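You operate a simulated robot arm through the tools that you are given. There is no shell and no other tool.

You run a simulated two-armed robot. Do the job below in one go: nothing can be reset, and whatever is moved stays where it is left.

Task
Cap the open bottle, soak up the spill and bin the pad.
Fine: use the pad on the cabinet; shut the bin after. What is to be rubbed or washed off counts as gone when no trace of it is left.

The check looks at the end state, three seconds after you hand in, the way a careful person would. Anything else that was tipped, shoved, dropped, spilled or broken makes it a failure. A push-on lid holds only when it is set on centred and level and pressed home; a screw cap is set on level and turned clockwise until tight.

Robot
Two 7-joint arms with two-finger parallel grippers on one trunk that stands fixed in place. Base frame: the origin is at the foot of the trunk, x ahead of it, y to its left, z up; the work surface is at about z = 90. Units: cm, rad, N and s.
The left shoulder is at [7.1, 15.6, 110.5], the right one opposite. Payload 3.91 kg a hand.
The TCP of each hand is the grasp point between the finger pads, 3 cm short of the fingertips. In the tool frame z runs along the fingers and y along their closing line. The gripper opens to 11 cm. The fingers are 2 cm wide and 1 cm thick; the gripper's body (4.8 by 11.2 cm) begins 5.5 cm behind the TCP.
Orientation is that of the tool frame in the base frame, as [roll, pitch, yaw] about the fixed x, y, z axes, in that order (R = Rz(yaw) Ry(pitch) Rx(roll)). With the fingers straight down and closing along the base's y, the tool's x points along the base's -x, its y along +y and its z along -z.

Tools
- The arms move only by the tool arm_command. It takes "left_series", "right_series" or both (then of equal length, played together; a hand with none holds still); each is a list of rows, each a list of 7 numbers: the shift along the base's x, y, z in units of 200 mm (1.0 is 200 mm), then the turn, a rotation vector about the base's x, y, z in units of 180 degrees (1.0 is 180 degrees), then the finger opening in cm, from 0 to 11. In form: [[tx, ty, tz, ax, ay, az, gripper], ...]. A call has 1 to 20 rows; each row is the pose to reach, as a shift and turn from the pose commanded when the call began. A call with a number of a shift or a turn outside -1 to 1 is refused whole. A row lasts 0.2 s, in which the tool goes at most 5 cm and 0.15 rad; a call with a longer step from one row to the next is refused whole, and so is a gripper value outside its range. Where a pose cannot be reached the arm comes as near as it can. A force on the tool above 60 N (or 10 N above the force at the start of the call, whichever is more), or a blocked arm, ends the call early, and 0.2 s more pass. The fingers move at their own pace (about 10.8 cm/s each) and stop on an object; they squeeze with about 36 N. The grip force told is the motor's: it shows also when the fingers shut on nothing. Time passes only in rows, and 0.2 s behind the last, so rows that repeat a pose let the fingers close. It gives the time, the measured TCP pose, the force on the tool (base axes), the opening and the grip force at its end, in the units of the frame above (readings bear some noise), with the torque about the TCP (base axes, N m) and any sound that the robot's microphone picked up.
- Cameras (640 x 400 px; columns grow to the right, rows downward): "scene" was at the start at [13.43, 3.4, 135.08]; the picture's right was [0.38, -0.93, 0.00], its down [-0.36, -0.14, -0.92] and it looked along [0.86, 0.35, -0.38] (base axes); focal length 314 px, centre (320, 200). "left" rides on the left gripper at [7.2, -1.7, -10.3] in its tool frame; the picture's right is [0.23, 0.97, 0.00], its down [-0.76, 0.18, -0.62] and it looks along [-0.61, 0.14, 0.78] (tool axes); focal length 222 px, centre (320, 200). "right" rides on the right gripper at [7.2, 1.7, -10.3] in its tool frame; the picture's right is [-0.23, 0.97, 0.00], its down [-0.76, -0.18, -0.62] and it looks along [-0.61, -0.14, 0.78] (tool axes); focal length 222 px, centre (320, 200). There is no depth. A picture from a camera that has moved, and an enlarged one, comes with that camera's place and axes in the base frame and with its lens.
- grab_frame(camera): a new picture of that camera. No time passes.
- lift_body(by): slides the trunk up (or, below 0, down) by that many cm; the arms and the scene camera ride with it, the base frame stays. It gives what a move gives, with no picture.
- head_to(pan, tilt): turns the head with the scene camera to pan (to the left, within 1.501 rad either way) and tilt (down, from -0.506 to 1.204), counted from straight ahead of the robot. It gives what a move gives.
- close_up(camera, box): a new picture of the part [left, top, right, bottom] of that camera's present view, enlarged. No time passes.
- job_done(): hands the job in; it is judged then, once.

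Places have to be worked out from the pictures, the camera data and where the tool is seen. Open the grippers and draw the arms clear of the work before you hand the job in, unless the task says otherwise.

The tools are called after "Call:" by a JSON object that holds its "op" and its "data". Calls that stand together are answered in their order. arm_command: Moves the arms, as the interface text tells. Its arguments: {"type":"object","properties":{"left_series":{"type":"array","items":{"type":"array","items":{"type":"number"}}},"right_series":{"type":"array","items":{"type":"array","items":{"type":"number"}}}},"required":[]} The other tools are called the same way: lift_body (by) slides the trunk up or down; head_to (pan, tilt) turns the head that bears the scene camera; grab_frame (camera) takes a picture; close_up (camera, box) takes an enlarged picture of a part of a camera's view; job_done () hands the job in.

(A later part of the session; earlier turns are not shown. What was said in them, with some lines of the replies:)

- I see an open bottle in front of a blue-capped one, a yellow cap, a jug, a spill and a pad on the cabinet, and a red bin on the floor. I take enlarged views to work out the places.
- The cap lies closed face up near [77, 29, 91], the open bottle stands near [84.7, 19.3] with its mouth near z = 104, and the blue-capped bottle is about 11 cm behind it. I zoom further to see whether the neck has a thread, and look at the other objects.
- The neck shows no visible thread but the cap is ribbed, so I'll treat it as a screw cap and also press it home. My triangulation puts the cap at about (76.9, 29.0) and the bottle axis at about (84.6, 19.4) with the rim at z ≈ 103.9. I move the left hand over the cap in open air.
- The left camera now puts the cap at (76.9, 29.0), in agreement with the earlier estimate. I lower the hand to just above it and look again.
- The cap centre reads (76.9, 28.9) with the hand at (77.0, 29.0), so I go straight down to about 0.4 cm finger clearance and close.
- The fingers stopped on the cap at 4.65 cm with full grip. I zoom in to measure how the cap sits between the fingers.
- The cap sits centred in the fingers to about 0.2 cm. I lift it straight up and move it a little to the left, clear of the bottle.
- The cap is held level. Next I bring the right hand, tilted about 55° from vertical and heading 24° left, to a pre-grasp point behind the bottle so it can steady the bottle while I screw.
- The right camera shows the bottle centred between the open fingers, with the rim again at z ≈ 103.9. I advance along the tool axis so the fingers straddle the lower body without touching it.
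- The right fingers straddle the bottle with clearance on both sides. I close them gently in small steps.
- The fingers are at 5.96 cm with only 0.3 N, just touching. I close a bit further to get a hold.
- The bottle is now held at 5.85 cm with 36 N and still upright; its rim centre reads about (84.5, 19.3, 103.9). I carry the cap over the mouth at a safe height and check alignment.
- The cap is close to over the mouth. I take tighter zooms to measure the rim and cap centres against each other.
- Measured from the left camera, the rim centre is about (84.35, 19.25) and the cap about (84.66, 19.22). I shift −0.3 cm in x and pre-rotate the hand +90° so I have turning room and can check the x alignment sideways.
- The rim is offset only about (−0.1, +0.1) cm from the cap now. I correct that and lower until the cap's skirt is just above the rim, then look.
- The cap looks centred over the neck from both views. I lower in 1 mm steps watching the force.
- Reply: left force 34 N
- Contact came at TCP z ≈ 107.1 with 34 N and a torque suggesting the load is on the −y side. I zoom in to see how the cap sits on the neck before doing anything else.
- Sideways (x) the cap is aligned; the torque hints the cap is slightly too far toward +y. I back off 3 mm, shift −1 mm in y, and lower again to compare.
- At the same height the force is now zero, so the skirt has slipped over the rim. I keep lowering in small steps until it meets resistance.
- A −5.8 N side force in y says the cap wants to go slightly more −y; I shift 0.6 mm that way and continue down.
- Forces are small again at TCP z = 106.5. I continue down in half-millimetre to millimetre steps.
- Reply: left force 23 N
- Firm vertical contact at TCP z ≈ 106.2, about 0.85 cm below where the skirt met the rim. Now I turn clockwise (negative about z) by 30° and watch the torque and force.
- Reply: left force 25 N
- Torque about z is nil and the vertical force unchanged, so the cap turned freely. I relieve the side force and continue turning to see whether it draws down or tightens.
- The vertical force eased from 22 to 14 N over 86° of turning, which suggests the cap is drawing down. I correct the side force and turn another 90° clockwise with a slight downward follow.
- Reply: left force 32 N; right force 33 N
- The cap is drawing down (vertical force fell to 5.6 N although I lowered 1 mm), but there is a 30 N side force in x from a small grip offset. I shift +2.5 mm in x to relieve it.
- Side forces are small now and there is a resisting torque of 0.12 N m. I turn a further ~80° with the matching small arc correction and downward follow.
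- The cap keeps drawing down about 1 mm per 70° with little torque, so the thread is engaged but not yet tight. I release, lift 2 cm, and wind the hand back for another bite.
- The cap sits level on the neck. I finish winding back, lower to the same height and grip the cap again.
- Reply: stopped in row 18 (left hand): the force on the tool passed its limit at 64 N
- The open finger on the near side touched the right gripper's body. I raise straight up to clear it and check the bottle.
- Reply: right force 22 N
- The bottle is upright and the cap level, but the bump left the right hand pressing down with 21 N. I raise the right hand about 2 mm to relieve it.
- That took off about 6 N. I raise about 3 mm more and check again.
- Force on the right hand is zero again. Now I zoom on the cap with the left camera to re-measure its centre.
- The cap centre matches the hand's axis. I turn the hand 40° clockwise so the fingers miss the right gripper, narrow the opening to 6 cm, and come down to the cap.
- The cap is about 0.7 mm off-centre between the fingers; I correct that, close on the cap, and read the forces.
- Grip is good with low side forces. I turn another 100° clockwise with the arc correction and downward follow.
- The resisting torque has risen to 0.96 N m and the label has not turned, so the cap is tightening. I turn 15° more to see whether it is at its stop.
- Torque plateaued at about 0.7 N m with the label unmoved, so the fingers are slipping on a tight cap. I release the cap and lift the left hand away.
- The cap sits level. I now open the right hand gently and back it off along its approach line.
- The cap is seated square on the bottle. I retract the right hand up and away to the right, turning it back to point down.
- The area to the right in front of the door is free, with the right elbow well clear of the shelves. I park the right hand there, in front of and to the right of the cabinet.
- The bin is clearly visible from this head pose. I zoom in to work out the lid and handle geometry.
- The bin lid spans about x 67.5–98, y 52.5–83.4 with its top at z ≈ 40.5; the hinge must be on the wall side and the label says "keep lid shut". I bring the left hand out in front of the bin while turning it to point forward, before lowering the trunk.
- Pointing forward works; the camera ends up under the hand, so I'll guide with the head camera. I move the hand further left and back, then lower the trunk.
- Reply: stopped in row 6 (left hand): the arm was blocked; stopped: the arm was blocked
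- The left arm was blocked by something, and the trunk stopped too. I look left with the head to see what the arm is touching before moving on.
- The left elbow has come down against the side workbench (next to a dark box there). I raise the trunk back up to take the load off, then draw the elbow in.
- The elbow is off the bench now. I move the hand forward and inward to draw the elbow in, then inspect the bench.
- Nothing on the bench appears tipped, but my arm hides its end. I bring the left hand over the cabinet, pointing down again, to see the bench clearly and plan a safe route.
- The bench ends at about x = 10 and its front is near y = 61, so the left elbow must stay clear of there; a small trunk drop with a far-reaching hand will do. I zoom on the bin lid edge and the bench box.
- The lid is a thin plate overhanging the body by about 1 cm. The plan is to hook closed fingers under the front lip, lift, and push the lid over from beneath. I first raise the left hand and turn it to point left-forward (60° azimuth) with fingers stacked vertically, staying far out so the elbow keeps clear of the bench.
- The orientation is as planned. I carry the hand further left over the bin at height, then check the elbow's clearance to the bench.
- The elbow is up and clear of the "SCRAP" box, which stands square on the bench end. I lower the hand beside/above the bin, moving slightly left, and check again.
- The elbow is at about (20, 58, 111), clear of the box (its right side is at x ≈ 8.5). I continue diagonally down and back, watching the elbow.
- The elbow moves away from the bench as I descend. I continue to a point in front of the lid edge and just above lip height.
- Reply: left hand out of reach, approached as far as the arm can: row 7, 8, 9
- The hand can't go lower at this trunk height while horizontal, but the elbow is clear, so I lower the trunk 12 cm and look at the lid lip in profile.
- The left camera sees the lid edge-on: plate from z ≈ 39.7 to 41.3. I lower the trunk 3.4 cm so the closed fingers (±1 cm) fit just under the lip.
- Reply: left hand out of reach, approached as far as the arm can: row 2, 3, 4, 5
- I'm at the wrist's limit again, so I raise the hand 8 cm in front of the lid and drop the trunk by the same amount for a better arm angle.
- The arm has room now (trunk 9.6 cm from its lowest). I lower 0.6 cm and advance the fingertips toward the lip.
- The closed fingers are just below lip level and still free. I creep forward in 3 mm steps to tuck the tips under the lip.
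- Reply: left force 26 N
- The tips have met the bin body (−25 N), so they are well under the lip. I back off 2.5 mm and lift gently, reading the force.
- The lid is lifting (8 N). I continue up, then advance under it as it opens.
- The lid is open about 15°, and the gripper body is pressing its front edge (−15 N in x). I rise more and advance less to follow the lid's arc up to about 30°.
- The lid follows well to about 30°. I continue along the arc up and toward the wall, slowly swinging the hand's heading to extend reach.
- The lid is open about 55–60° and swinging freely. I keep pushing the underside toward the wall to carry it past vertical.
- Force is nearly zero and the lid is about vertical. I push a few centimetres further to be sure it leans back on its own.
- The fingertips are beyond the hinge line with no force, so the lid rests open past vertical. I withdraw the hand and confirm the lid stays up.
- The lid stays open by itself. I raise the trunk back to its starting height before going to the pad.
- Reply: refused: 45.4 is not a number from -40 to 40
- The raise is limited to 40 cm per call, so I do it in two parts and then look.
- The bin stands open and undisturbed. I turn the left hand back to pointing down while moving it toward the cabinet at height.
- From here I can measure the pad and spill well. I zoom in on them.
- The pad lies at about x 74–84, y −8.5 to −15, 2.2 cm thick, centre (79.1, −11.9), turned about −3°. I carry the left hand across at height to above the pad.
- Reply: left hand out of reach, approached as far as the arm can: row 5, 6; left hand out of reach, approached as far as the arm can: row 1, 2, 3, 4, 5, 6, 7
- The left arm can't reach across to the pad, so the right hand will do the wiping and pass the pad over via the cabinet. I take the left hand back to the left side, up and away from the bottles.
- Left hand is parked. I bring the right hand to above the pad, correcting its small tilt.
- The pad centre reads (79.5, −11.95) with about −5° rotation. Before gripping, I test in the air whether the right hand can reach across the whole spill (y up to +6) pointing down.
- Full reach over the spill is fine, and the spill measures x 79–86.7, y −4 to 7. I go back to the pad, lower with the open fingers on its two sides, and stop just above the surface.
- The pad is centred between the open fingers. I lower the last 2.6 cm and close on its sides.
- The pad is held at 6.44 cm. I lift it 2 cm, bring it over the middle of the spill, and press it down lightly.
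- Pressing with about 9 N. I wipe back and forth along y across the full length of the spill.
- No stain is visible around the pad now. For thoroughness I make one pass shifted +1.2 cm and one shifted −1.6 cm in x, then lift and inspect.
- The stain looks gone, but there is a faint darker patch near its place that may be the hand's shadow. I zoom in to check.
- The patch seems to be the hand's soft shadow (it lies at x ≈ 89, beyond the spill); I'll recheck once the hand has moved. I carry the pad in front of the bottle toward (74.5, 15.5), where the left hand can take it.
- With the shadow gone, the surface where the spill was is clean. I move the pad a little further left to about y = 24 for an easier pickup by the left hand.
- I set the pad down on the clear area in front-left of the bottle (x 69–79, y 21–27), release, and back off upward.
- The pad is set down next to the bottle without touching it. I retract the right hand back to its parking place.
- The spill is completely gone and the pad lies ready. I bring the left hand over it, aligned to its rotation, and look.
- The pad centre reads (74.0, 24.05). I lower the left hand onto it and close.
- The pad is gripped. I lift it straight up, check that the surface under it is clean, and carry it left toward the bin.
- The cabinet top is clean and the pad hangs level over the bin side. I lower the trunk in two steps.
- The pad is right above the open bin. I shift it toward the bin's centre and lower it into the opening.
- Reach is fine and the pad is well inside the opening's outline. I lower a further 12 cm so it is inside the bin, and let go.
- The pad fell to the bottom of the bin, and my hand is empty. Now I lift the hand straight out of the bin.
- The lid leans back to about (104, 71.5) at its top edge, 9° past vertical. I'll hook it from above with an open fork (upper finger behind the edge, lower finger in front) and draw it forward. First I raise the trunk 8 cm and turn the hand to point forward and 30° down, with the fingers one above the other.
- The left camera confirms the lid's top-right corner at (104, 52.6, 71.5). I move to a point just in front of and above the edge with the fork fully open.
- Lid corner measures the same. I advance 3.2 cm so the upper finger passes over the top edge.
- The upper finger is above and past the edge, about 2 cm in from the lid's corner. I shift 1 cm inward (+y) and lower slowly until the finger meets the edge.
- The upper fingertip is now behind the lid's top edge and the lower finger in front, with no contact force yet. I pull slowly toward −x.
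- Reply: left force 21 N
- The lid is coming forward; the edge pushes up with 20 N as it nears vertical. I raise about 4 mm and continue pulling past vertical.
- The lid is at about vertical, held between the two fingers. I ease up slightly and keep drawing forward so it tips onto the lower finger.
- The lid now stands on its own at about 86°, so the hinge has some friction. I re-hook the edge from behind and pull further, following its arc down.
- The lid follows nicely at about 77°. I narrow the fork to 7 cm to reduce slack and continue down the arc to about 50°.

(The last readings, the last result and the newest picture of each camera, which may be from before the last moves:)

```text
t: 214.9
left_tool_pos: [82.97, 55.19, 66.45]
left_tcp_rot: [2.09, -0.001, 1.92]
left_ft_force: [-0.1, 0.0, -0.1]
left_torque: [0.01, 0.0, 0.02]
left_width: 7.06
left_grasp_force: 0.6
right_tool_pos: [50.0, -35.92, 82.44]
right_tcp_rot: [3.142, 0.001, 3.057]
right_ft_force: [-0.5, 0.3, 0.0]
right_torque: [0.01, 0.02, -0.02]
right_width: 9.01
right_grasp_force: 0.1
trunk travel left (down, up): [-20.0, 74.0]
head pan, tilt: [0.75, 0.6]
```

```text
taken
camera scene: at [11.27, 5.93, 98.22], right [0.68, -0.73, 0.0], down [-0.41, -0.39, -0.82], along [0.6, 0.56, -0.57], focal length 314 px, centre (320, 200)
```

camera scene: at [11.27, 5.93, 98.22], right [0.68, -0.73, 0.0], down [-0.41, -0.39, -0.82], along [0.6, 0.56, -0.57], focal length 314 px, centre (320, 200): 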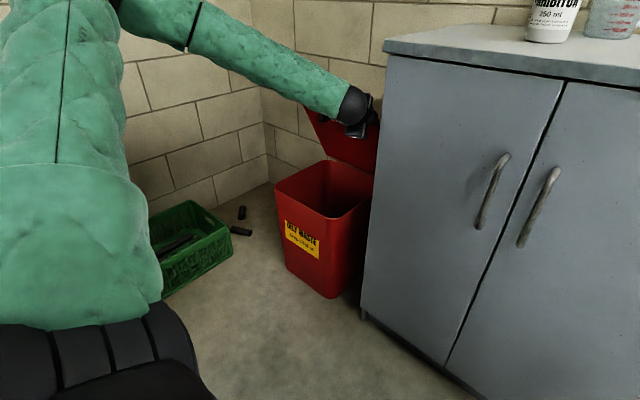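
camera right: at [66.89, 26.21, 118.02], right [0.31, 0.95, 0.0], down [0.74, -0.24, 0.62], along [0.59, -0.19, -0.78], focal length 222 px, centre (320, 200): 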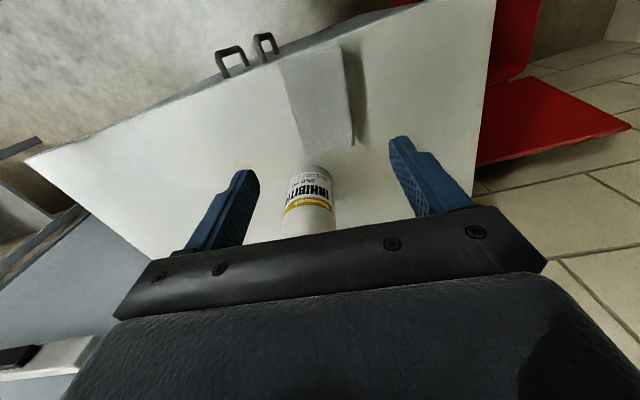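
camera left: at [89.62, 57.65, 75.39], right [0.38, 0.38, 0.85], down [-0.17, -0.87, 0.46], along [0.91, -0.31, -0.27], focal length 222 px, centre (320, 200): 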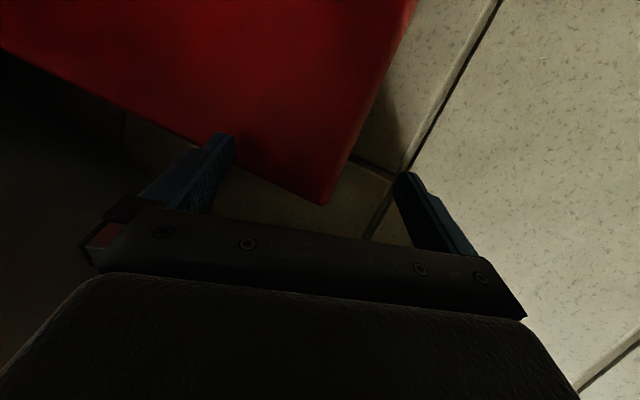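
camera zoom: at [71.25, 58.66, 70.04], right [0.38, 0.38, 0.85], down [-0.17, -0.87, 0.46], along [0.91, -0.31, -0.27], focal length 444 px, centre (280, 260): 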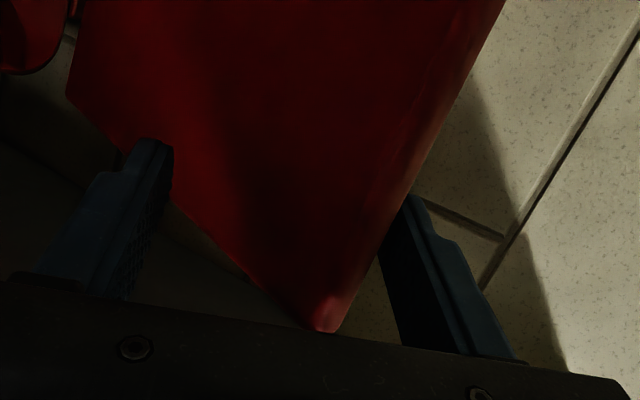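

The lid is at about 63°, still controlled with near-zero force. I continue down the arc to about 44° and check the elbow clearance.

Call:
{"op": "arm_command", "data": {"left_series": [[-0.08, 0, -0.045, 0, 0, 0, 7], [-0.16, 0, -0.095, 0, 0, 0, 7], [-0.225, 0, -0.145, 0, 0, 0, 7], [-0.29, 0, -0.195, 0, 0, 0, 7], [-0.35, 0, -0.25, 0, 0, 0, 7], [-0.41, 0, -0.305, 0, 0, 0, 7]]}}

Call:
{"op": "close_up", "data": {"camera": "left", "box": [180, 80, 500, 260]}}

Call:
{"op": "head_to", "data": {"pan": 1.15, "tilt": 0.45}}

Call:
{"op": "grab_frame", "data": {"camera": "scene"}}

```text
t: 216.3
left_tool_pos: [74.67, 55.21, 60.24]
left_tcp_rot: [2.091, 0.001, 1.917]
left_ft_force: [0.0, -0.3, -0.6]
left_torque: [-0.01, -0.04, 0.02]
left_width: 6.98
left_grasp_force: 0.1
right_tool_pos: [49.98, -36.01, 82.55]
right_tcp_rot: [-3.141, 0.0, 3.058]
right_ft_force: [0.1, 0.1, -0.3]
right_torque: [0.01, 0.0, 0.01]
right_width: 9.01
right_grasp_force: 0.0
trunk travel left (down, up): [-20.0, 74.0]
head pan, tilt: [0.75, 0.6]
```

```text
2.00 times, centred on (340, 170) of left
camera zoom: at [63.04, 58.7, 63.94], right [0.38, 0.38, 0.84], down [-0.17, -0.87, 0.46], along [0.91, -0.32, -0.27], focal length 444 px, centre (280, 260)
```

zoom: 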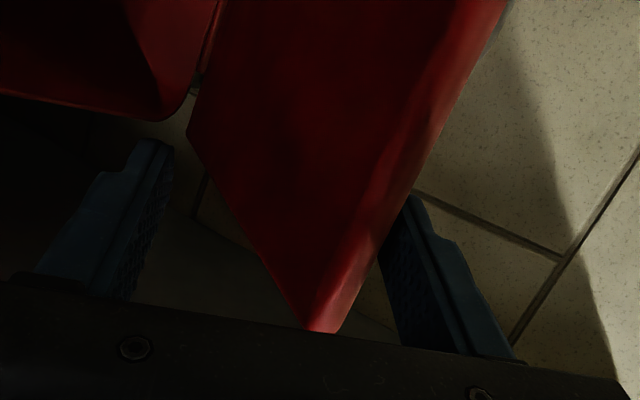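

```text
t: 217.2
left_tool_pos: [74.7, 55.23, 60.45]
left_tcp_rot: [2.091, -0.002, 1.919]
left_ft_force: [0.3, 0.0, 0.2]
left_torque: [0.0, -0.05, 0.0]
left_width: 7.0
left_grasp_force: 0.1
right_tool_pos: [49.93, -36.06, 82.53]
right_tcp_rot: [-3.141, 0.0, 3.06]
right_ft_force: [-0.1, 0.0, 0.6]
right_torque: [0.0, 0.01, -0.02]
right_width: 9.0
right_grasp_force: 0.0
trunk travel left (down, up): [-20.0, 74.0]
head pan, tilt: [1.15, 0.45]
```

```text
taken
camera scene: at [8.56, 8.29, 99.58], right [0.91, -0.41, 0.0], down [-0.18, -0.4, -0.9], along [0.37, 0.82, -0.44], focal length 314 px, centre (320, 200)
```

scene: 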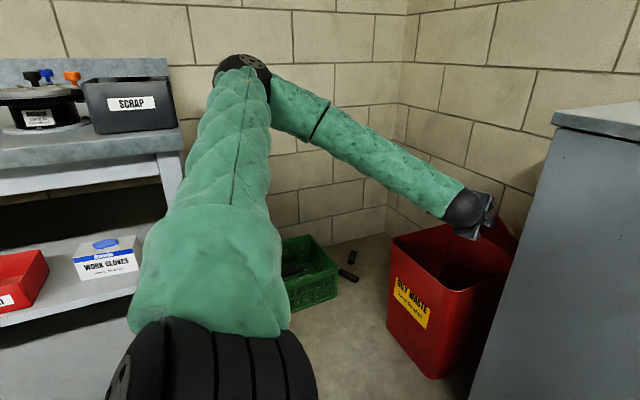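

The lid seems to hold its position on hinge friction, so I can finish by pushing it down from above. To keep the elbow off the bench, I slide the fork out sideways (−y) and raise the trunk.

Call:
{"op": "arm_command", "data": {"left_series": [[0, -0.08, 0, 0, 0, 0, 7], [0, -0.16, 0, 0, 0, 0, 7], [0, -0.24, 0, 0, 0, 0, 7], [0, -0.33, 0, 0, 0, 0, 7], [0, -0.33, 0, 0, 0, 0, 7]]}}

Call:
{"op": "grab_frame", "data": {"camera": "left"}}

Call:
{"op": "grab_frame", "data": {"camera": "scene"}}

```text
t: 218.4
left_tool_pos: [74.8, 48.45, 60.39]
left_tcp_rot: [2.09, 0.001, 1.92]
left_ft_force: [-0.5, -0.5, -0.3]
left_torque: [0.0, 0.01, 0.02]
left_width: 7.0
left_grasp_force: 0.1
right_tool_pos: [49.96, -35.88, 82.57]
right_tcp_rot: [-3.141, 0.0, 3.058]
right_ft_force: [-0.4, -0.4, 0.5]
right_torque: [0.01, 0.0, 0.01]
right_width: 8.99
right_grasp_force: 0.1
trunk travel left (down, up): [-20.0, 74.0]
head pan, tilt: [1.15, 0.45]
```

```text
taken
camera left: at [63.07, 52.06, 64.05], right [0.38, 0.38, 0.85], down [-0.17, -0.87, 0.46], along [0.91, -0.31, -0.27], focal length 222 px, centre (320, 200)
```

left: 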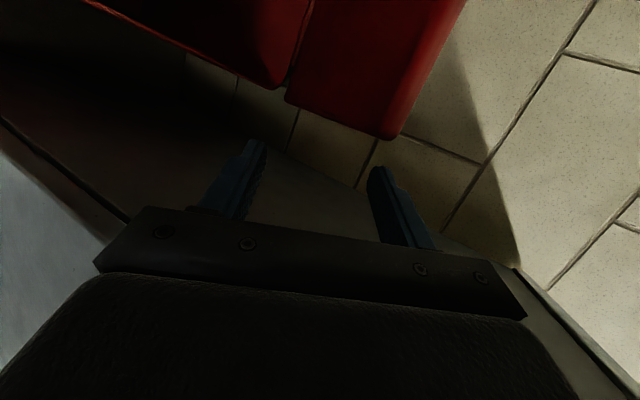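

```text
taken
camera scene: at [8.56, 8.29, 99.58], right [0.91, -0.41, 0.0], down [-0.18, -0.4, -0.9], along [0.37, 0.82, -0.44], focal length 314 px, centre (320, 200)
```

scene: 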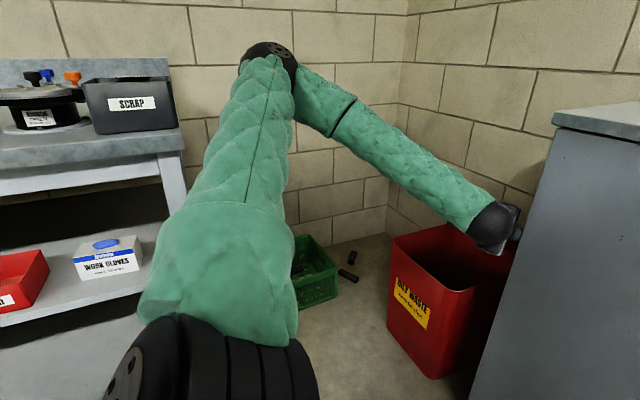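

The lid stays put on its own. I raise the trunk 14 cm so the hand comes up beside and above it.

Call:
{"op": "lift_body", "data": {"by": 14}}

Call:
{"op": "head_to", "data": {"pan": 0.75, "tilt": 0.65}}

Call:
{"op": "grab_frame", "data": {"camera": "scene"}}

Call:
{"op": "grab_frame", "data": {"camera": "left"}}

```text
t: 220.1
left_tool_pos: [74.74, 48.76, 74.38]
left_tcp_rot: [2.09, 0.0, 1.92]
left_ft_force: [0.2, 1.1, 0.6]
left_torque: [0.0, -0.01, -0.04]
left_width: 7.03
left_grasp_force: 0.1
right_tool_pos: [49.93, -36.06, 96.59]
right_tcp_rot: [3.14, 0.001, 3.058]
right_ft_force: [0.0, 0.7, -0.1]
right_torque: [-0.01, -0.01, 0.04]
right_width: 9.0
right_grasp_force: 0.1
trunk travel left (down, up): [-34.0, 60.0]
head pan, tilt: [1.15, 0.45]
```

```text
t: 220.9
left_tool_pos: [74.72, 48.57, 74.41]
left_tcp_rot: [2.089, 0.0, 1.92]
left_ft_force: [0.1, 0.4, -1.2]
left_torque: [0.0, 0.03, -0.02]
left_width: 6.99
left_grasp_force: 0.0
right_tool_pos: [49.98, -36.16, 96.57]
right_tcp_rot: [-3.141, 0.0, 3.058]
right_ft_force: [0.9, 0.0, -1.3]
right_torque: [0.01, 0.0, -0.01]
right_width: 9.02
right_grasp_force: 0.0
trunk travel left (down, up): [-34.0, 60.0]
head pan, tilt: [0.75, 0.649]
```

```text
taken
camera scene: at [11.15, 5.83, 111.8], right [0.68, -0.73, 0.0], down [-0.44, -0.41, -0.8], along [0.58, 0.54, -0.6], focal length 314 px, centre (320, 200)
```

scene: 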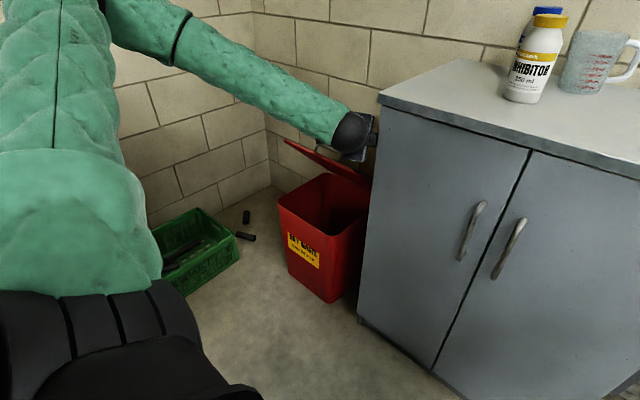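

```text
taken
camera left: at [63.07, 52.09, 78.04], right [0.38, 0.38, 0.85], down [-0.17, -0.87, 0.46], along [0.91, -0.31, -0.27], focal length 222 px, centre (320, 200)
```

left: 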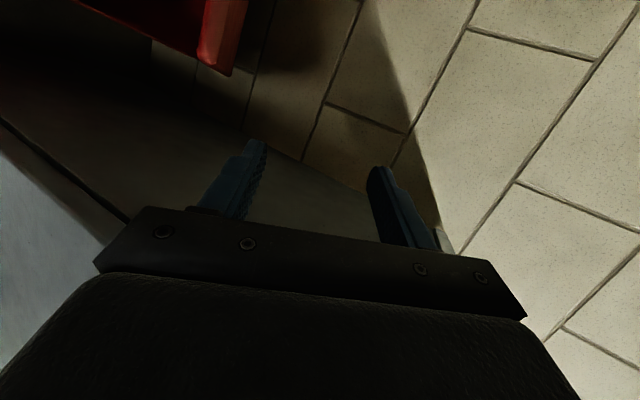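

The lid rests at roughly 45°. I close the fingers, move over the lid's right-front part (right of the handle), and come down toward it.

Call:
{"op": "arm_command", "data": {"left_series": [[0.02, 0.1, 0, 0, 0, 0, 4], [0.05, 0.22, 0, 0, 0, 0, 2], [0.08, 0.34, 0, 0, 0, 0, 0], [0.12, 0.445, -0.05, 0, 0, 0, 0], [0.145, 0.445, -0.15, 0, 0, 0, 0], [0.145, 0.445, -0.25, 0, 0, 0, 0], [0.145, 0.445, -0.32, 0, 0, 0, 0], [0.145, 0.445, -0.32, 0, 0, 0, 0]]}}

Call:
{"op": "grab_frame", "data": {"camera": "left"}}

Call:
{"op": "close_up", "data": {"camera": "scene", "box": [250, 90, 400, 230]}}

```text
t: 222.8
left_tool_pos: [77.5, 57.57, 68.05]
left_tcp_rot: [2.091, 0.001, 1.92]
left_ft_force: [0.5, -0.8, 0.7]
left_torque: [0.02, 0.0, -0.01]
left_width: 0.01
left_grasp_force: 36.2
right_tool_pos: [50.06, -36.07, 96.51]
right_tcp_rot: [3.14, 0.0, 3.057]
right_ft_force: [-1.3, 0.2, 0.2]
right_torque: [0.0, 0.01, 0.01]
right_width: 8.99
right_grasp_force: 0.0
trunk travel left (down, up): [-34.0, 60.0]
head pan, tilt: [0.75, 0.649]
```

```text
taken
camera left: at [65.94, 61.01, 71.63], right [0.38, 0.38, 0.85], down [-0.17, -0.87, 0.46], along [0.91, -0.31, -0.27], focal length 222 px, centre (320, 200)
```

left: 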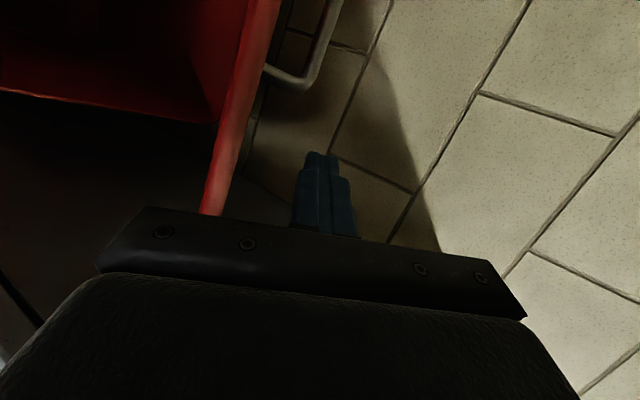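

```text
2.86 times, centred on (325, 160) of scene
camera zoom: at [11.15, 5.82, 111.79], right [0.68, -0.73, 0.0], down [-0.44, -0.41, -0.8], along [0.58, 0.54, -0.6], focal length 896 px, centre (306, 314)
```

zoom: 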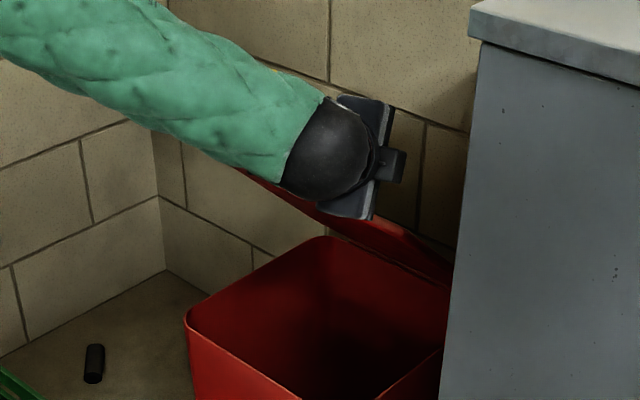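

The closed fingers are above the lid, right of the handle. I push the lid down along its arc in small steps.

Call:
{"op": "arm_command", "data": {"left_series": [[0, 0, -0.1, 0, 0, 0, 0], [0, 0, -0.2, 0, 0, 0, 0], [-0.05, 0, -0.265, 0, 0, 0, 0], [-0.095, 0, -0.33, 0, 0, 0, 0], [-0.145, 0, -0.4, 0, 0, 0, 0], [-0.195, 0, -0.47, 0, 0, 0, 0], [-0.23, 0, -0.55, 0, 0, 0, 0], [-0.265, 0, -0.63, 0, 0, 0, 0], [-0.3, 0, -0.71, 0, 0, 0, 0], [-0.33, 0, -0.795, 0, 0, 0, 0]]}}

Call:
{"op": "grab_frame", "data": {"camera": "left"}}

Call:
{"op": "grab_frame", "data": {"camera": "scene"}}

```text
t: 224.9
left_tool_pos: [71.02, 57.63, 52.16]
left_tcp_rot: [2.092, 0.0, 1.918]
left_ft_force: [-0.2, 0.0, 0.9]
left_torque: [-0.04, 0.0, -0.02]
left_width: 0.0
left_grasp_force: 36.7
right_tool_pos: [50.09, -36.01, 96.55]
right_tcp_rot: [3.142, 0.001, 3.059]
right_ft_force: [0.5, 0.0, -0.2]
right_torque: [0.0, 0.01, -0.01]
right_width: 9.0
right_grasp_force: 0.1
trunk travel left (down, up): [-34.0, 60.0]
head pan, tilt: [0.75, 0.649]
```

```text
taken
camera left: at [59.35, 60.96, 55.76], right [0.38, 0.38, 0.84], down [-0.17, -0.87, 0.46], along [0.91, -0.31, -0.27], focal length 222 px, centre (320, 200)
```

left: 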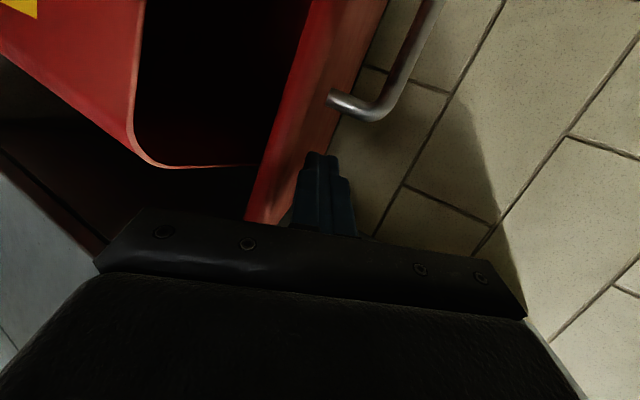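

```text
taken
camera scene: at [11.17, 5.84, 111.79], right [0.68, -0.73, 0.0], down [-0.44, -0.41, -0.8], along [0.58, 0.54, -0.6], focal length 314 px, centre (320, 200)
```

scene: 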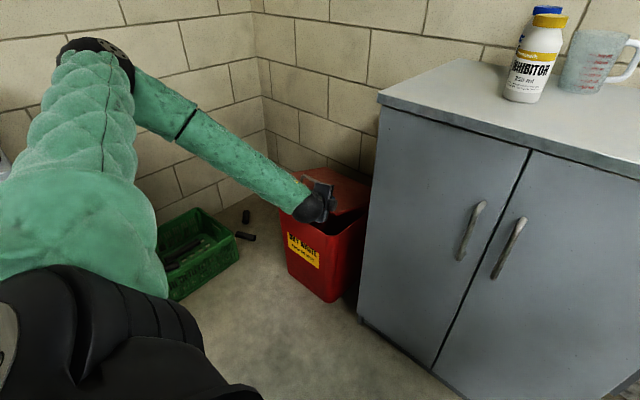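

The lid is down to about 18° with almost no force. I keep pushing until it seats.

Call:
{"op": "arm_command", "data": {"left_series": [[-0.015, 0, -0.05, 0, 0, 0, 0], [-0.03, 0, -0.1, 0, 0, 0, 0], [-0.04, 0, -0.15, 0, 0, 0, 0], [-0.045, 0, -0.2, 0, 0, 0, 0], [-0.045, 0, -0.24, 0, 0, 0, 0], [-0.045, 0, -0.28, 0, 0, 0, 0], [-0.045, 0, -0.32, 0, 0, 0, 0], [-0.045, 0, -0.35, 0, 0, 0, 0]]}}

Call:
{"op": "grab_frame", "data": {"camera": "left"}}

Call:
{"op": "close_up", "data": {"camera": "scene", "box": [250, 150, 400, 310]}}

```text
t: 226.8
left_tool_pos: [70.04, 57.45, 45.16]
left_tcp_rot: [2.091, -0.001, 1.921]
left_ft_force: [-0.5, 0.2, 0.1]
left_torque: [-0.04, -0.01, 0.04]
left_width: 0.0
left_grasp_force: 35.8
right_tool_pos: [49.92, -36.14, 96.43]
right_tcp_rot: [3.141, 0.0, 3.059]
right_ft_force: [-0.2, -0.4, 0.1]
right_torque: [0.03, -0.03, 0.02]
right_width: 8.99
right_grasp_force: 0.0
trunk travel left (down, up): [-34.0, 60.0]
head pan, tilt: [0.75, 0.649]
```

```text
taken
camera left: at [58.41, 61.02, 48.79], right [0.38, 0.38, 0.85], down [-0.16, -0.87, 0.46], along [0.91, -0.31, -0.27], focal length 222 px, centre (320, 200)
```

left: 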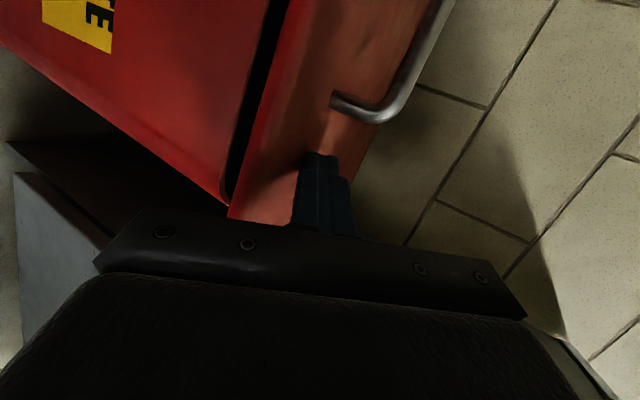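

```text
2.50 times, centred on (325, 230) of scene
camera zoom: at [11.17, 5.81, 111.79], right [0.68, -0.73, 0.0], down [-0.44, -0.41, -0.8], along [0.58, 0.54, -0.6], focal length 784 px, centre (308, 125)
```

zoom: 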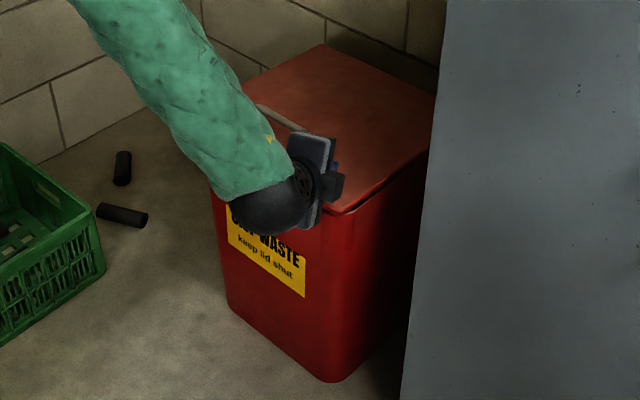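

Nearly shut: a thin dark gap is still visible. I press down further until I feel the seat.

Call:
{"op": "arm_command", "data": {"left_series": [[0, 0, -0.02, 0, 0, 0, 0], [0, 0, -0.04, 0, 0, 0, 0], [0, 0, -0.06, 0, 0, 0, 0], [0, 0, -0.075, 0, 0, 0, 0], [0, 0, -0.075, 0, 0, 0, 0]]}}

Call:
{"op": "grab_frame", "data": {"camera": "left"}}

```text
t: 227.9
left_tool_pos: [69.97, 57.56, 44.25]
left_tcp_rot: [2.091, 0.0, 1.92]
left_ft_force: [0.4, -0.2, -0.1]
left_torque: [-0.02, 0.01, 0.01]
left_width: 0.01
left_grasp_force: 36.1
left hand out of reach, approached as far as the arm can: row 3, 4, 5
right_tool_pos: [50.04, -35.98, 96.49]
right_tcp_rot: [3.141, -0.001, 3.058]
right_ft_force: [-0.3, -0.3, 0.2]
right_torque: [-0.03, 0.01, -0.02]
right_width: 8.98
right_grasp_force: 0.0
trunk travel left (down, up): [-34.0, 60.0]
head pan, tilt: [0.75, 0.649]
```

```text
taken
camera left: at [58.43, 61.07, 47.84], right [0.38, 0.38, 0.85], down [-0.17, -0.87, 0.46], along [0.91, -0.32, -0.27], focal length 222 px, centre (320, 200)
```

left: 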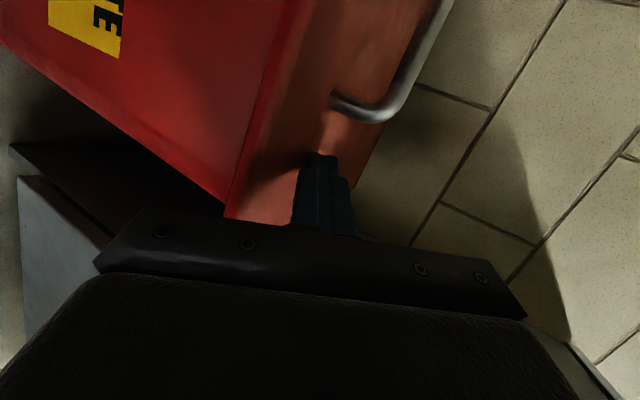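

The arm is at its low limit, so I use the trunk for the last centimetre to press the lid home.

Call:
{"op": "lift_body", "data": {"by": -1}}

Call:
{"op": "close_up", "data": {"camera": "left", "box": [180, 20, 460, 240]}}

```text
t: 228.5
left_tool_pos: [70.1, 57.59, 43.79]
left_tcp_rot: [2.083, 0.002, 1.92]
left_ft_force: [-13.6, 1.0, 46.4]
left_torque: [0.4, -0.6, 0.14]
left_width: 0.01
left_grasp_force: 36.1
right_tool_pos: [49.78, -36.09, 95.62]
right_tcp_rot: [3.139, 0.002, 3.059]
right_ft_force: [-0.5, -0.1, -0.1]
right_torque: [-0.01, 0.01, 0.0]
right_width: 9.01
right_grasp_force: 0.0
trunk travel left (down, up): [-33.0, 61.0]
head pan, tilt: [0.75, 0.649]
```

```text
1.82 times, centred on (320, 130) of left
camera zoom: at [58.39, 61.04, 47.35], right [0.37, 0.38, 0.85], down [-0.17, -0.87, 0.46], along [0.91, -0.31, -0.26], focal length 404 px, centre (320, 327)
```

zoom: 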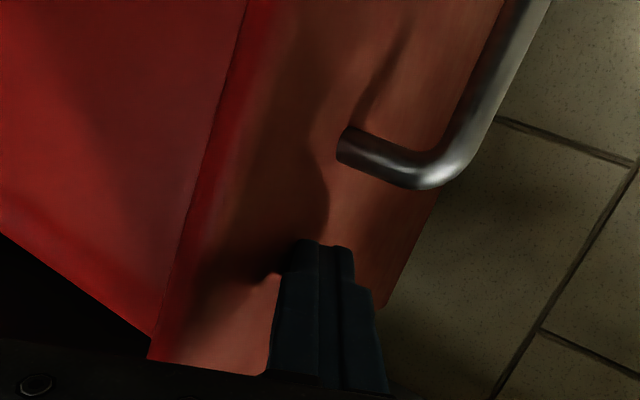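

The lid is pressed home (46 N) with no gap left. I release the pressure by raising the trunk and check that the lid stays shut.

Call:
{"op": "lift_body", "data": {"by": 10}}

Call:
{"op": "grab_frame", "data": {"camera": "left"}}

Call:
{"op": "grab_frame", "data": {"camera": "scene"}}

```text
t: 229.9
left_tool_pos: [70.1, 57.7, 53.12]
left_tcp_rot: [2.09, 0.0, 1.919]
left_ft_force: [0.8, 0.1, 0.0]
left_torque: [0.01, 0.02, -0.02]
left_width: 0.0
left_grasp_force: 36.3
right_tool_pos: [50.05, -36.11, 105.54]
right_tcp_rot: [-3.14, 0.0, 3.057]
right_ft_force: [0.0, 0.1, -0.4]
right_torque: [0.01, 0.02, 0.0]
right_width: 9.0
right_grasp_force: 0.0
trunk travel left (down, up): [-43.0, 51.0]
head pan, tilt: [0.75, 0.649]
```

```text
taken
camera left: at [58.42, 61.08, 56.8], right [0.38, 0.38, 0.85], down [-0.17, -0.87, 0.46], along [0.91, -0.31, -0.27], focal length 222 px, centre (320, 200)
```

left: 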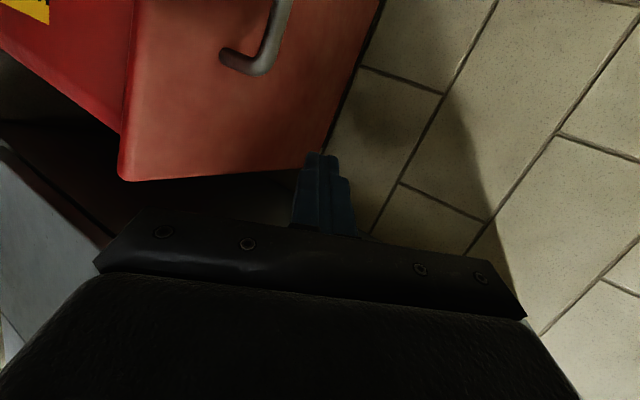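

```text
taken
camera scene: at [11.19, 5.81, 120.78], right [0.68, -0.73, 0.0], down [-0.44, -0.41, -0.8], along [0.58, 0.54, -0.6], focal length 314 px, centre (320, 200)
```

scene: 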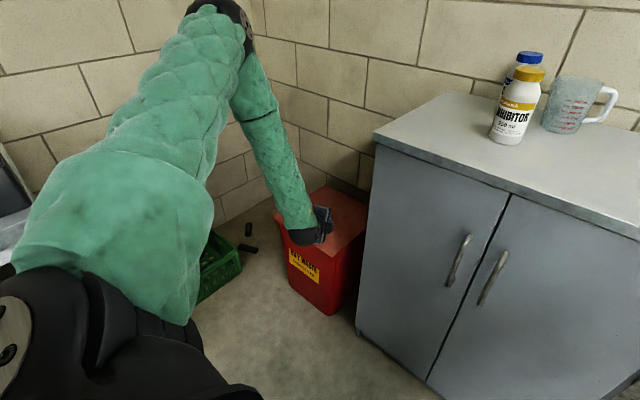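

The bin is shut. I raise the left hand up and forward (keeping the elbow in), then the trunk to its starting height.

Call:
{"op": "arm_command", "data": {"left_series": [[0.02, 0, 0.1, 0, 0, 0, 0], [0.06, 0.01, 0.22, 0, 0, 0, 0], [0.11, 0.02, 0.34, 0, 0, 0, 0], [0.17, 0.04, 0.46, 0, 0, 0, 0], [0.23, 0.06, 0.58, 0, 0, 0, 0], [0.3, 0.08, 0.7, 0, 0, 0, 0], [0.37, 0.11, 0.82, 0, 0, 0, 0], [0.44, 0.14, 0.92, 0, 0, 0, 0], [0.5, 0.18, 1.0, 0, 0, 0, 0]]}}

Call:
{"op": "lift_body", "data": {"by": 12}}

Call:
{"op": "grab_frame", "data": {"camera": "scene"}}

Call:
{"op": "head_to", "data": {"pan": 1.2, "tilt": 0.4}}

Call:
{"op": "grab_frame", "data": {"camera": "scene"}}

```text
t: 231.9
left_tool_pos: [80.02, 61.17, 73.31]
left_tcp_rot: [2.091, 0.0, 1.916]
left_ft_force: [-0.2, -0.5, -0.1]
left_torque: [-0.01, -0.03, -0.01]
left_width: 0.0
left_grasp_force: 36.0
right_tool_pos: [50.02, -36.16, 105.46]
right_tcp_rot: [-3.141, 0.0, 3.057]
right_ft_force: [0.1, -0.7, 0.1]
right_torque: [0.0, 0.02, -0.02]
right_width: 8.97
right_grasp_force: 0.1
trunk travel left (down, up): [-43.0, 51.0]
head pan, tilt: [0.75, 0.649]
```

```text
t: 233.4
left_tool_pos: [80.03, 61.25, 85.12]
left_tcp_rot: [2.092, 0.0, 1.918]
left_ft_force: [-0.2, -0.5, -0.4]
left_torque: [0.01, 0.0, -0.02]
left_width: 0.0
left_grasp_force: 36.1
right_tool_pos: [49.98, -35.99, 117.44]
right_tcp_rot: [-3.141, 0.001, 3.057]
right_ft_force: [0.2, 0.3, -0.4]
right_torque: [-0.01, 0.01, -0.01]
right_width: 9.02
right_grasp_force: 0.1
trunk travel left (down, up): [-55.0, 39.0]
head pan, tilt: [0.75, 0.649]
```

```text
taken
camera scene: at [11.19, 5.83, 132.78], right [0.68, -0.73, 0.0], down [-0.44, -0.41, -0.8], along [0.58, 0.54, -0.6], focal length 314 px, centre (320, 200)
```

scene: 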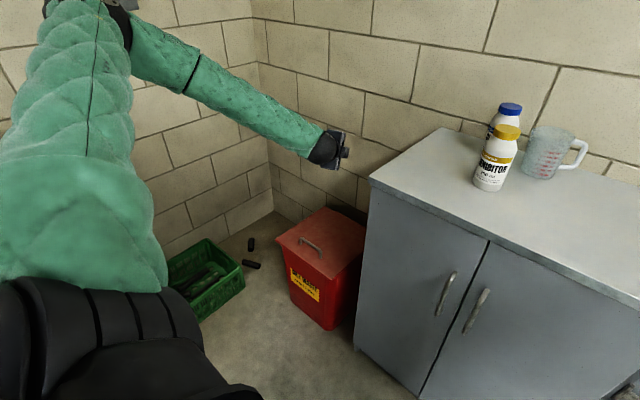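

```text
t: 234.3
left_tool_pos: [80.16, 61.26, 85.27]
left_tcp_rot: [2.092, 0.0, 1.92]
left_ft_force: [-1.3, 0.8, 0.1]
left_torque: [0.0, 0.01, 0.0]
left_width: 0.0
left_grasp_force: 35.7
right_tool_pos: [50.05, -35.98, 117.56]
right_tcp_rot: [3.141, -0.001, 3.058]
right_ft_force: [-0.1, -0.2, 0.8]
right_torque: [0.02, -0.02, -0.01]
right_width: 8.97
right_grasp_force: 0.0
trunk travel left (down, up): [-55.0, 39.0]
head pan, tilt: [1.201, 0.4]
```

```text
taken
camera scene: at [8.18, 8.54, 135.04], right [0.93, -0.36, 0.0], down [-0.14, -0.36, -0.92], along [0.33, 0.86, -0.39], focal length 314 px, centre (320, 200)
```

scene: 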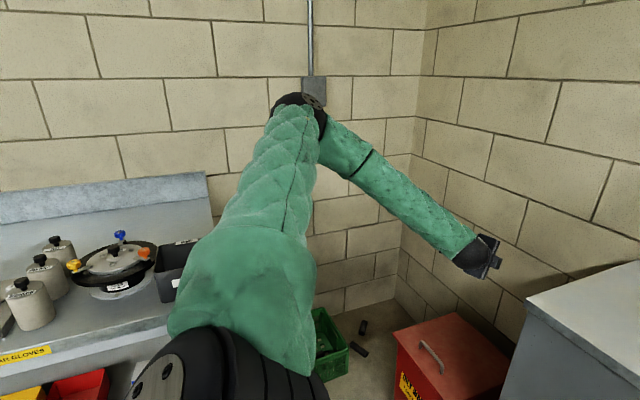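

Both arms are clear of everything. I turn the left hand back to pointing down while rising, and open it.

Call:
{"op": "arm_command", "data": {"left_series": [[0, 0, 0.08, -0.0214, 0.0164, 0.0252, 0], [0, 0, 0.16, -0.0429, 0.0327, 0.0504, 0], [0, 0, 0.24, -0.0643, 0.0491, 0.0756, 0], [0, -0.02, 0.32, -0.0858, 0.0654, 0.1009, 0], [0, -0.04, 0.4, -0.1072, 0.0818, 0.1261, 0], [0, -0.06, 0.48, -0.1286, 0.0982, 0.1513, 0], [0, -0.08, 0.56, -0.1501, 0.1145, 0.1765, 0], [-0.02, -0.1, 0.64, -0.1715, 0.1309, 0.2017, 2], [-0.04, -0.12, 0.72, -0.193, 0.1473, 0.2269, 4], [-0.06, -0.15, 0.8, -0.2144, 0.1636, 0.2522, 6], [-0.08, -0.18, 0.88, -0.2358, 0.18, 0.2774, 8], [-0.1, -0.22, 0.94, -0.2573, 0.1963, 0.3026, 9], [-0.12, -0.26, 1.0, -0.2787, 0.2127, 0.3278, 9]]}}

Call:
{"op": "arm_command", "data": {"left_series": [[-0.05, -0.02, 0.15, 0, 0, 0, 10], [-0.1, -0.04, 0.3, 0, 0, 0, 11], [-0.15, -0.05, 0.45, 0, 0, 0, 11], [-0.2, -0.06, 0.6, 0, 0, 0, 11], [-0.25, -0.08, 0.75, 0, 0, 0, 11]]}}

Call:
{"op": "head_to", "data": {"pan": 0.386, "tilt": 0.5}}

Call:
{"op": "grab_frame", "data": {"camera": "scene"}}

Call:
{"op": "close_up", "data": {"camera": "scene", "box": [280, 90, 540, 260]}}

Call:
{"op": "close_up", "data": {"camera": "scene", "box": [130, 220, 290, 400]}}

```text
t: 237.1
left_tool_pos: [77.77, 55.96, 105.39]
left_tcp_rot: [3.139, 0.0, 3.061]
left_ft_force: [0.4, -0.8, 0.5]
left_torque: [0.03, -0.01, -0.04]
left_width: 8.97
left_grasp_force: 0.0
right_tool_pos: [50.05, -36.01, 117.39]
right_tcp_rot: [3.142, 0.0, 3.058]
right_ft_force: [0.1, 0.3, -0.2]
right_torque: [0.01, -0.02, 0.01]
right_width: 8.99
right_grasp_force: 0.0
trunk travel left (down, up): [-55.0, 39.0]
head pan, tilt: [1.201, 0.4]
```

```text
t: 238.3
left_tool_pos: [72.54, 54.32, 120.34]
left_tcp_rot: [3.137, 0.002, 3.06]
left_ft_force: [-1.0, -0.2, 0.1]
left_torque: [0.05, -0.03, -0.01]
left_width: 11.01
left_grasp_force: 0.1
right_tool_pos: [49.94, -36.1, 117.55]
right_tcp_rot: [3.14, 0.003, 3.058]
right_ft_force: [0.4, -0.1, -0.5]
right_torque: [0.04, 0.01, -0.02]
right_width: 9.02
right_grasp_force: 0.1
trunk travel left (down, up): [-55.0, 39.0]
head pan, tilt: [1.201, 0.4]
```

```text
t: 239.4
left_tool_pos: [72.68, 54.48, 120.26]
left_tcp_rot: [3.139, 0.001, 3.06]
left_ft_force: [0.4, -0.2, 0.0]
left_torque: [0.01, 0.0, -0.01]
left_width: 11.01
left_grasp_force: 0.0
right_tool_pos: [50.07, -36.02, 117.52]
right_tcp_rot: [3.141, 0.0, 3.058]
right_ft_force: [-0.1, -0.2, -0.4]
right_torque: [0.01, -0.03, 0.0]
right_width: 8.99
right_grasp_force: 0.1
trunk travel left (down, up): [-55.0, 39.0]
head pan, tilt: [0.386, 0.499]
```

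```text
taken
camera scene: at [13.25, 3.34, 134.13], right [0.38, -0.93, 0.0], down [-0.44, -0.18, -0.88], along [0.81, 0.33, -0.48], focal length 314 px, centre (320, 200)
```

scene: 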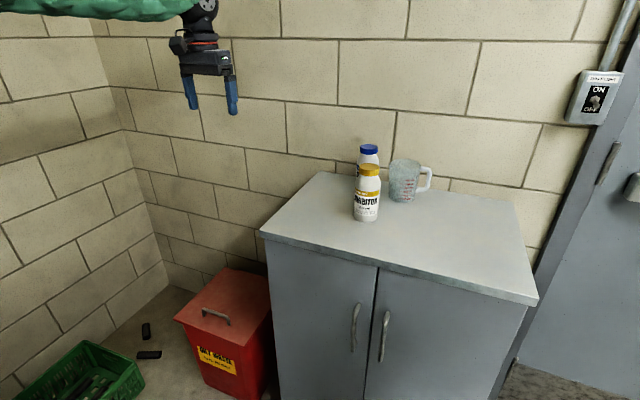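

```text
2.35 times, centred on (410, 175) of scene
camera zoom: at [13.25, 3.34, 134.13], right [0.38, -0.93, 0.0], down [-0.44, -0.18, -0.88], along [0.81, 0.33, -0.48], focal length 738 px, centre (108, 259)
```

zoom: 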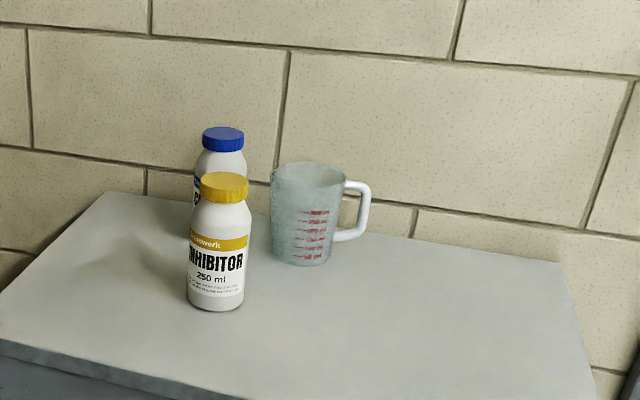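

```text
2.22 times, centred on (210, 310) of scene
camera zoom: at [13.25, 3.34, 134.13], right [0.38, -0.93, 0.0], down [-0.44, -0.18, -0.88], along [0.81, 0.33, -0.48], focal length 697 px, centre (564, -44)
```

zoom: 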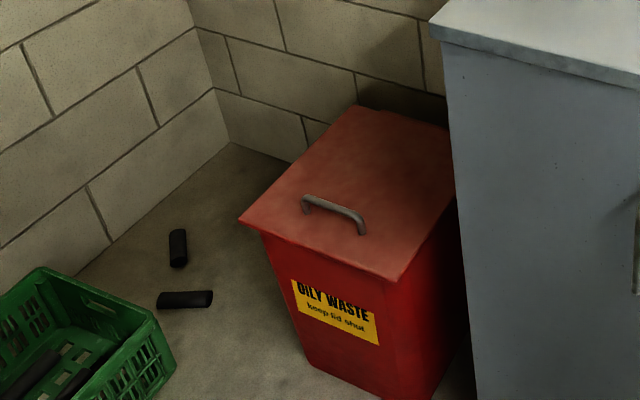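

Final check: the bottle is capped and upright, the cabinet top is clean, the pad is in the bin, and the bin is shut. The other objects are in place, and both grippers are open and clear of the work, so I hand the job in.

Call:
{"op": "job_done", "data": {}}

```text
The job is handed in.
```

I capped the bottle, soaked up the spill and put the pad in the bin, then shut the bin and handed the job in. The result of the check hasn't come back.

- **Bottle:** The cap turned down on its thread until the torque levelled off and the fingers slipped on it. It sits level, and the bottle is upright.
- **Spill:** I wiped with the right hand until no trace showed in the close-up pictures. I set the used pad down briefly in front of the bottle so the left hand could take it. The surface was clean after I picked it up.
- **Bin:** The pad dropped to the bottom of the bin. I pressed the lid down until no gap was left, and it stayed shut when I let go.

Three contacts along the way could matter to the check:

- **Side bench:** The left elbow came down against the workbench on the left, next to the "SCRAP" box. The box stands upright and square in later pictures, but I had no picture from before, so I can't rule out a small shift.
- **Right gripper:** A finger of the left hand bumped the right gripper while it held the bottle. The bottle stayed upright and I eased off the pressure.
- **Bin body:** My fingertips pressed the front of the bin with about 25 N while I was opening the lid. I did not measure whether it moved.

At the end both grippers were open and both arms clear of the work.
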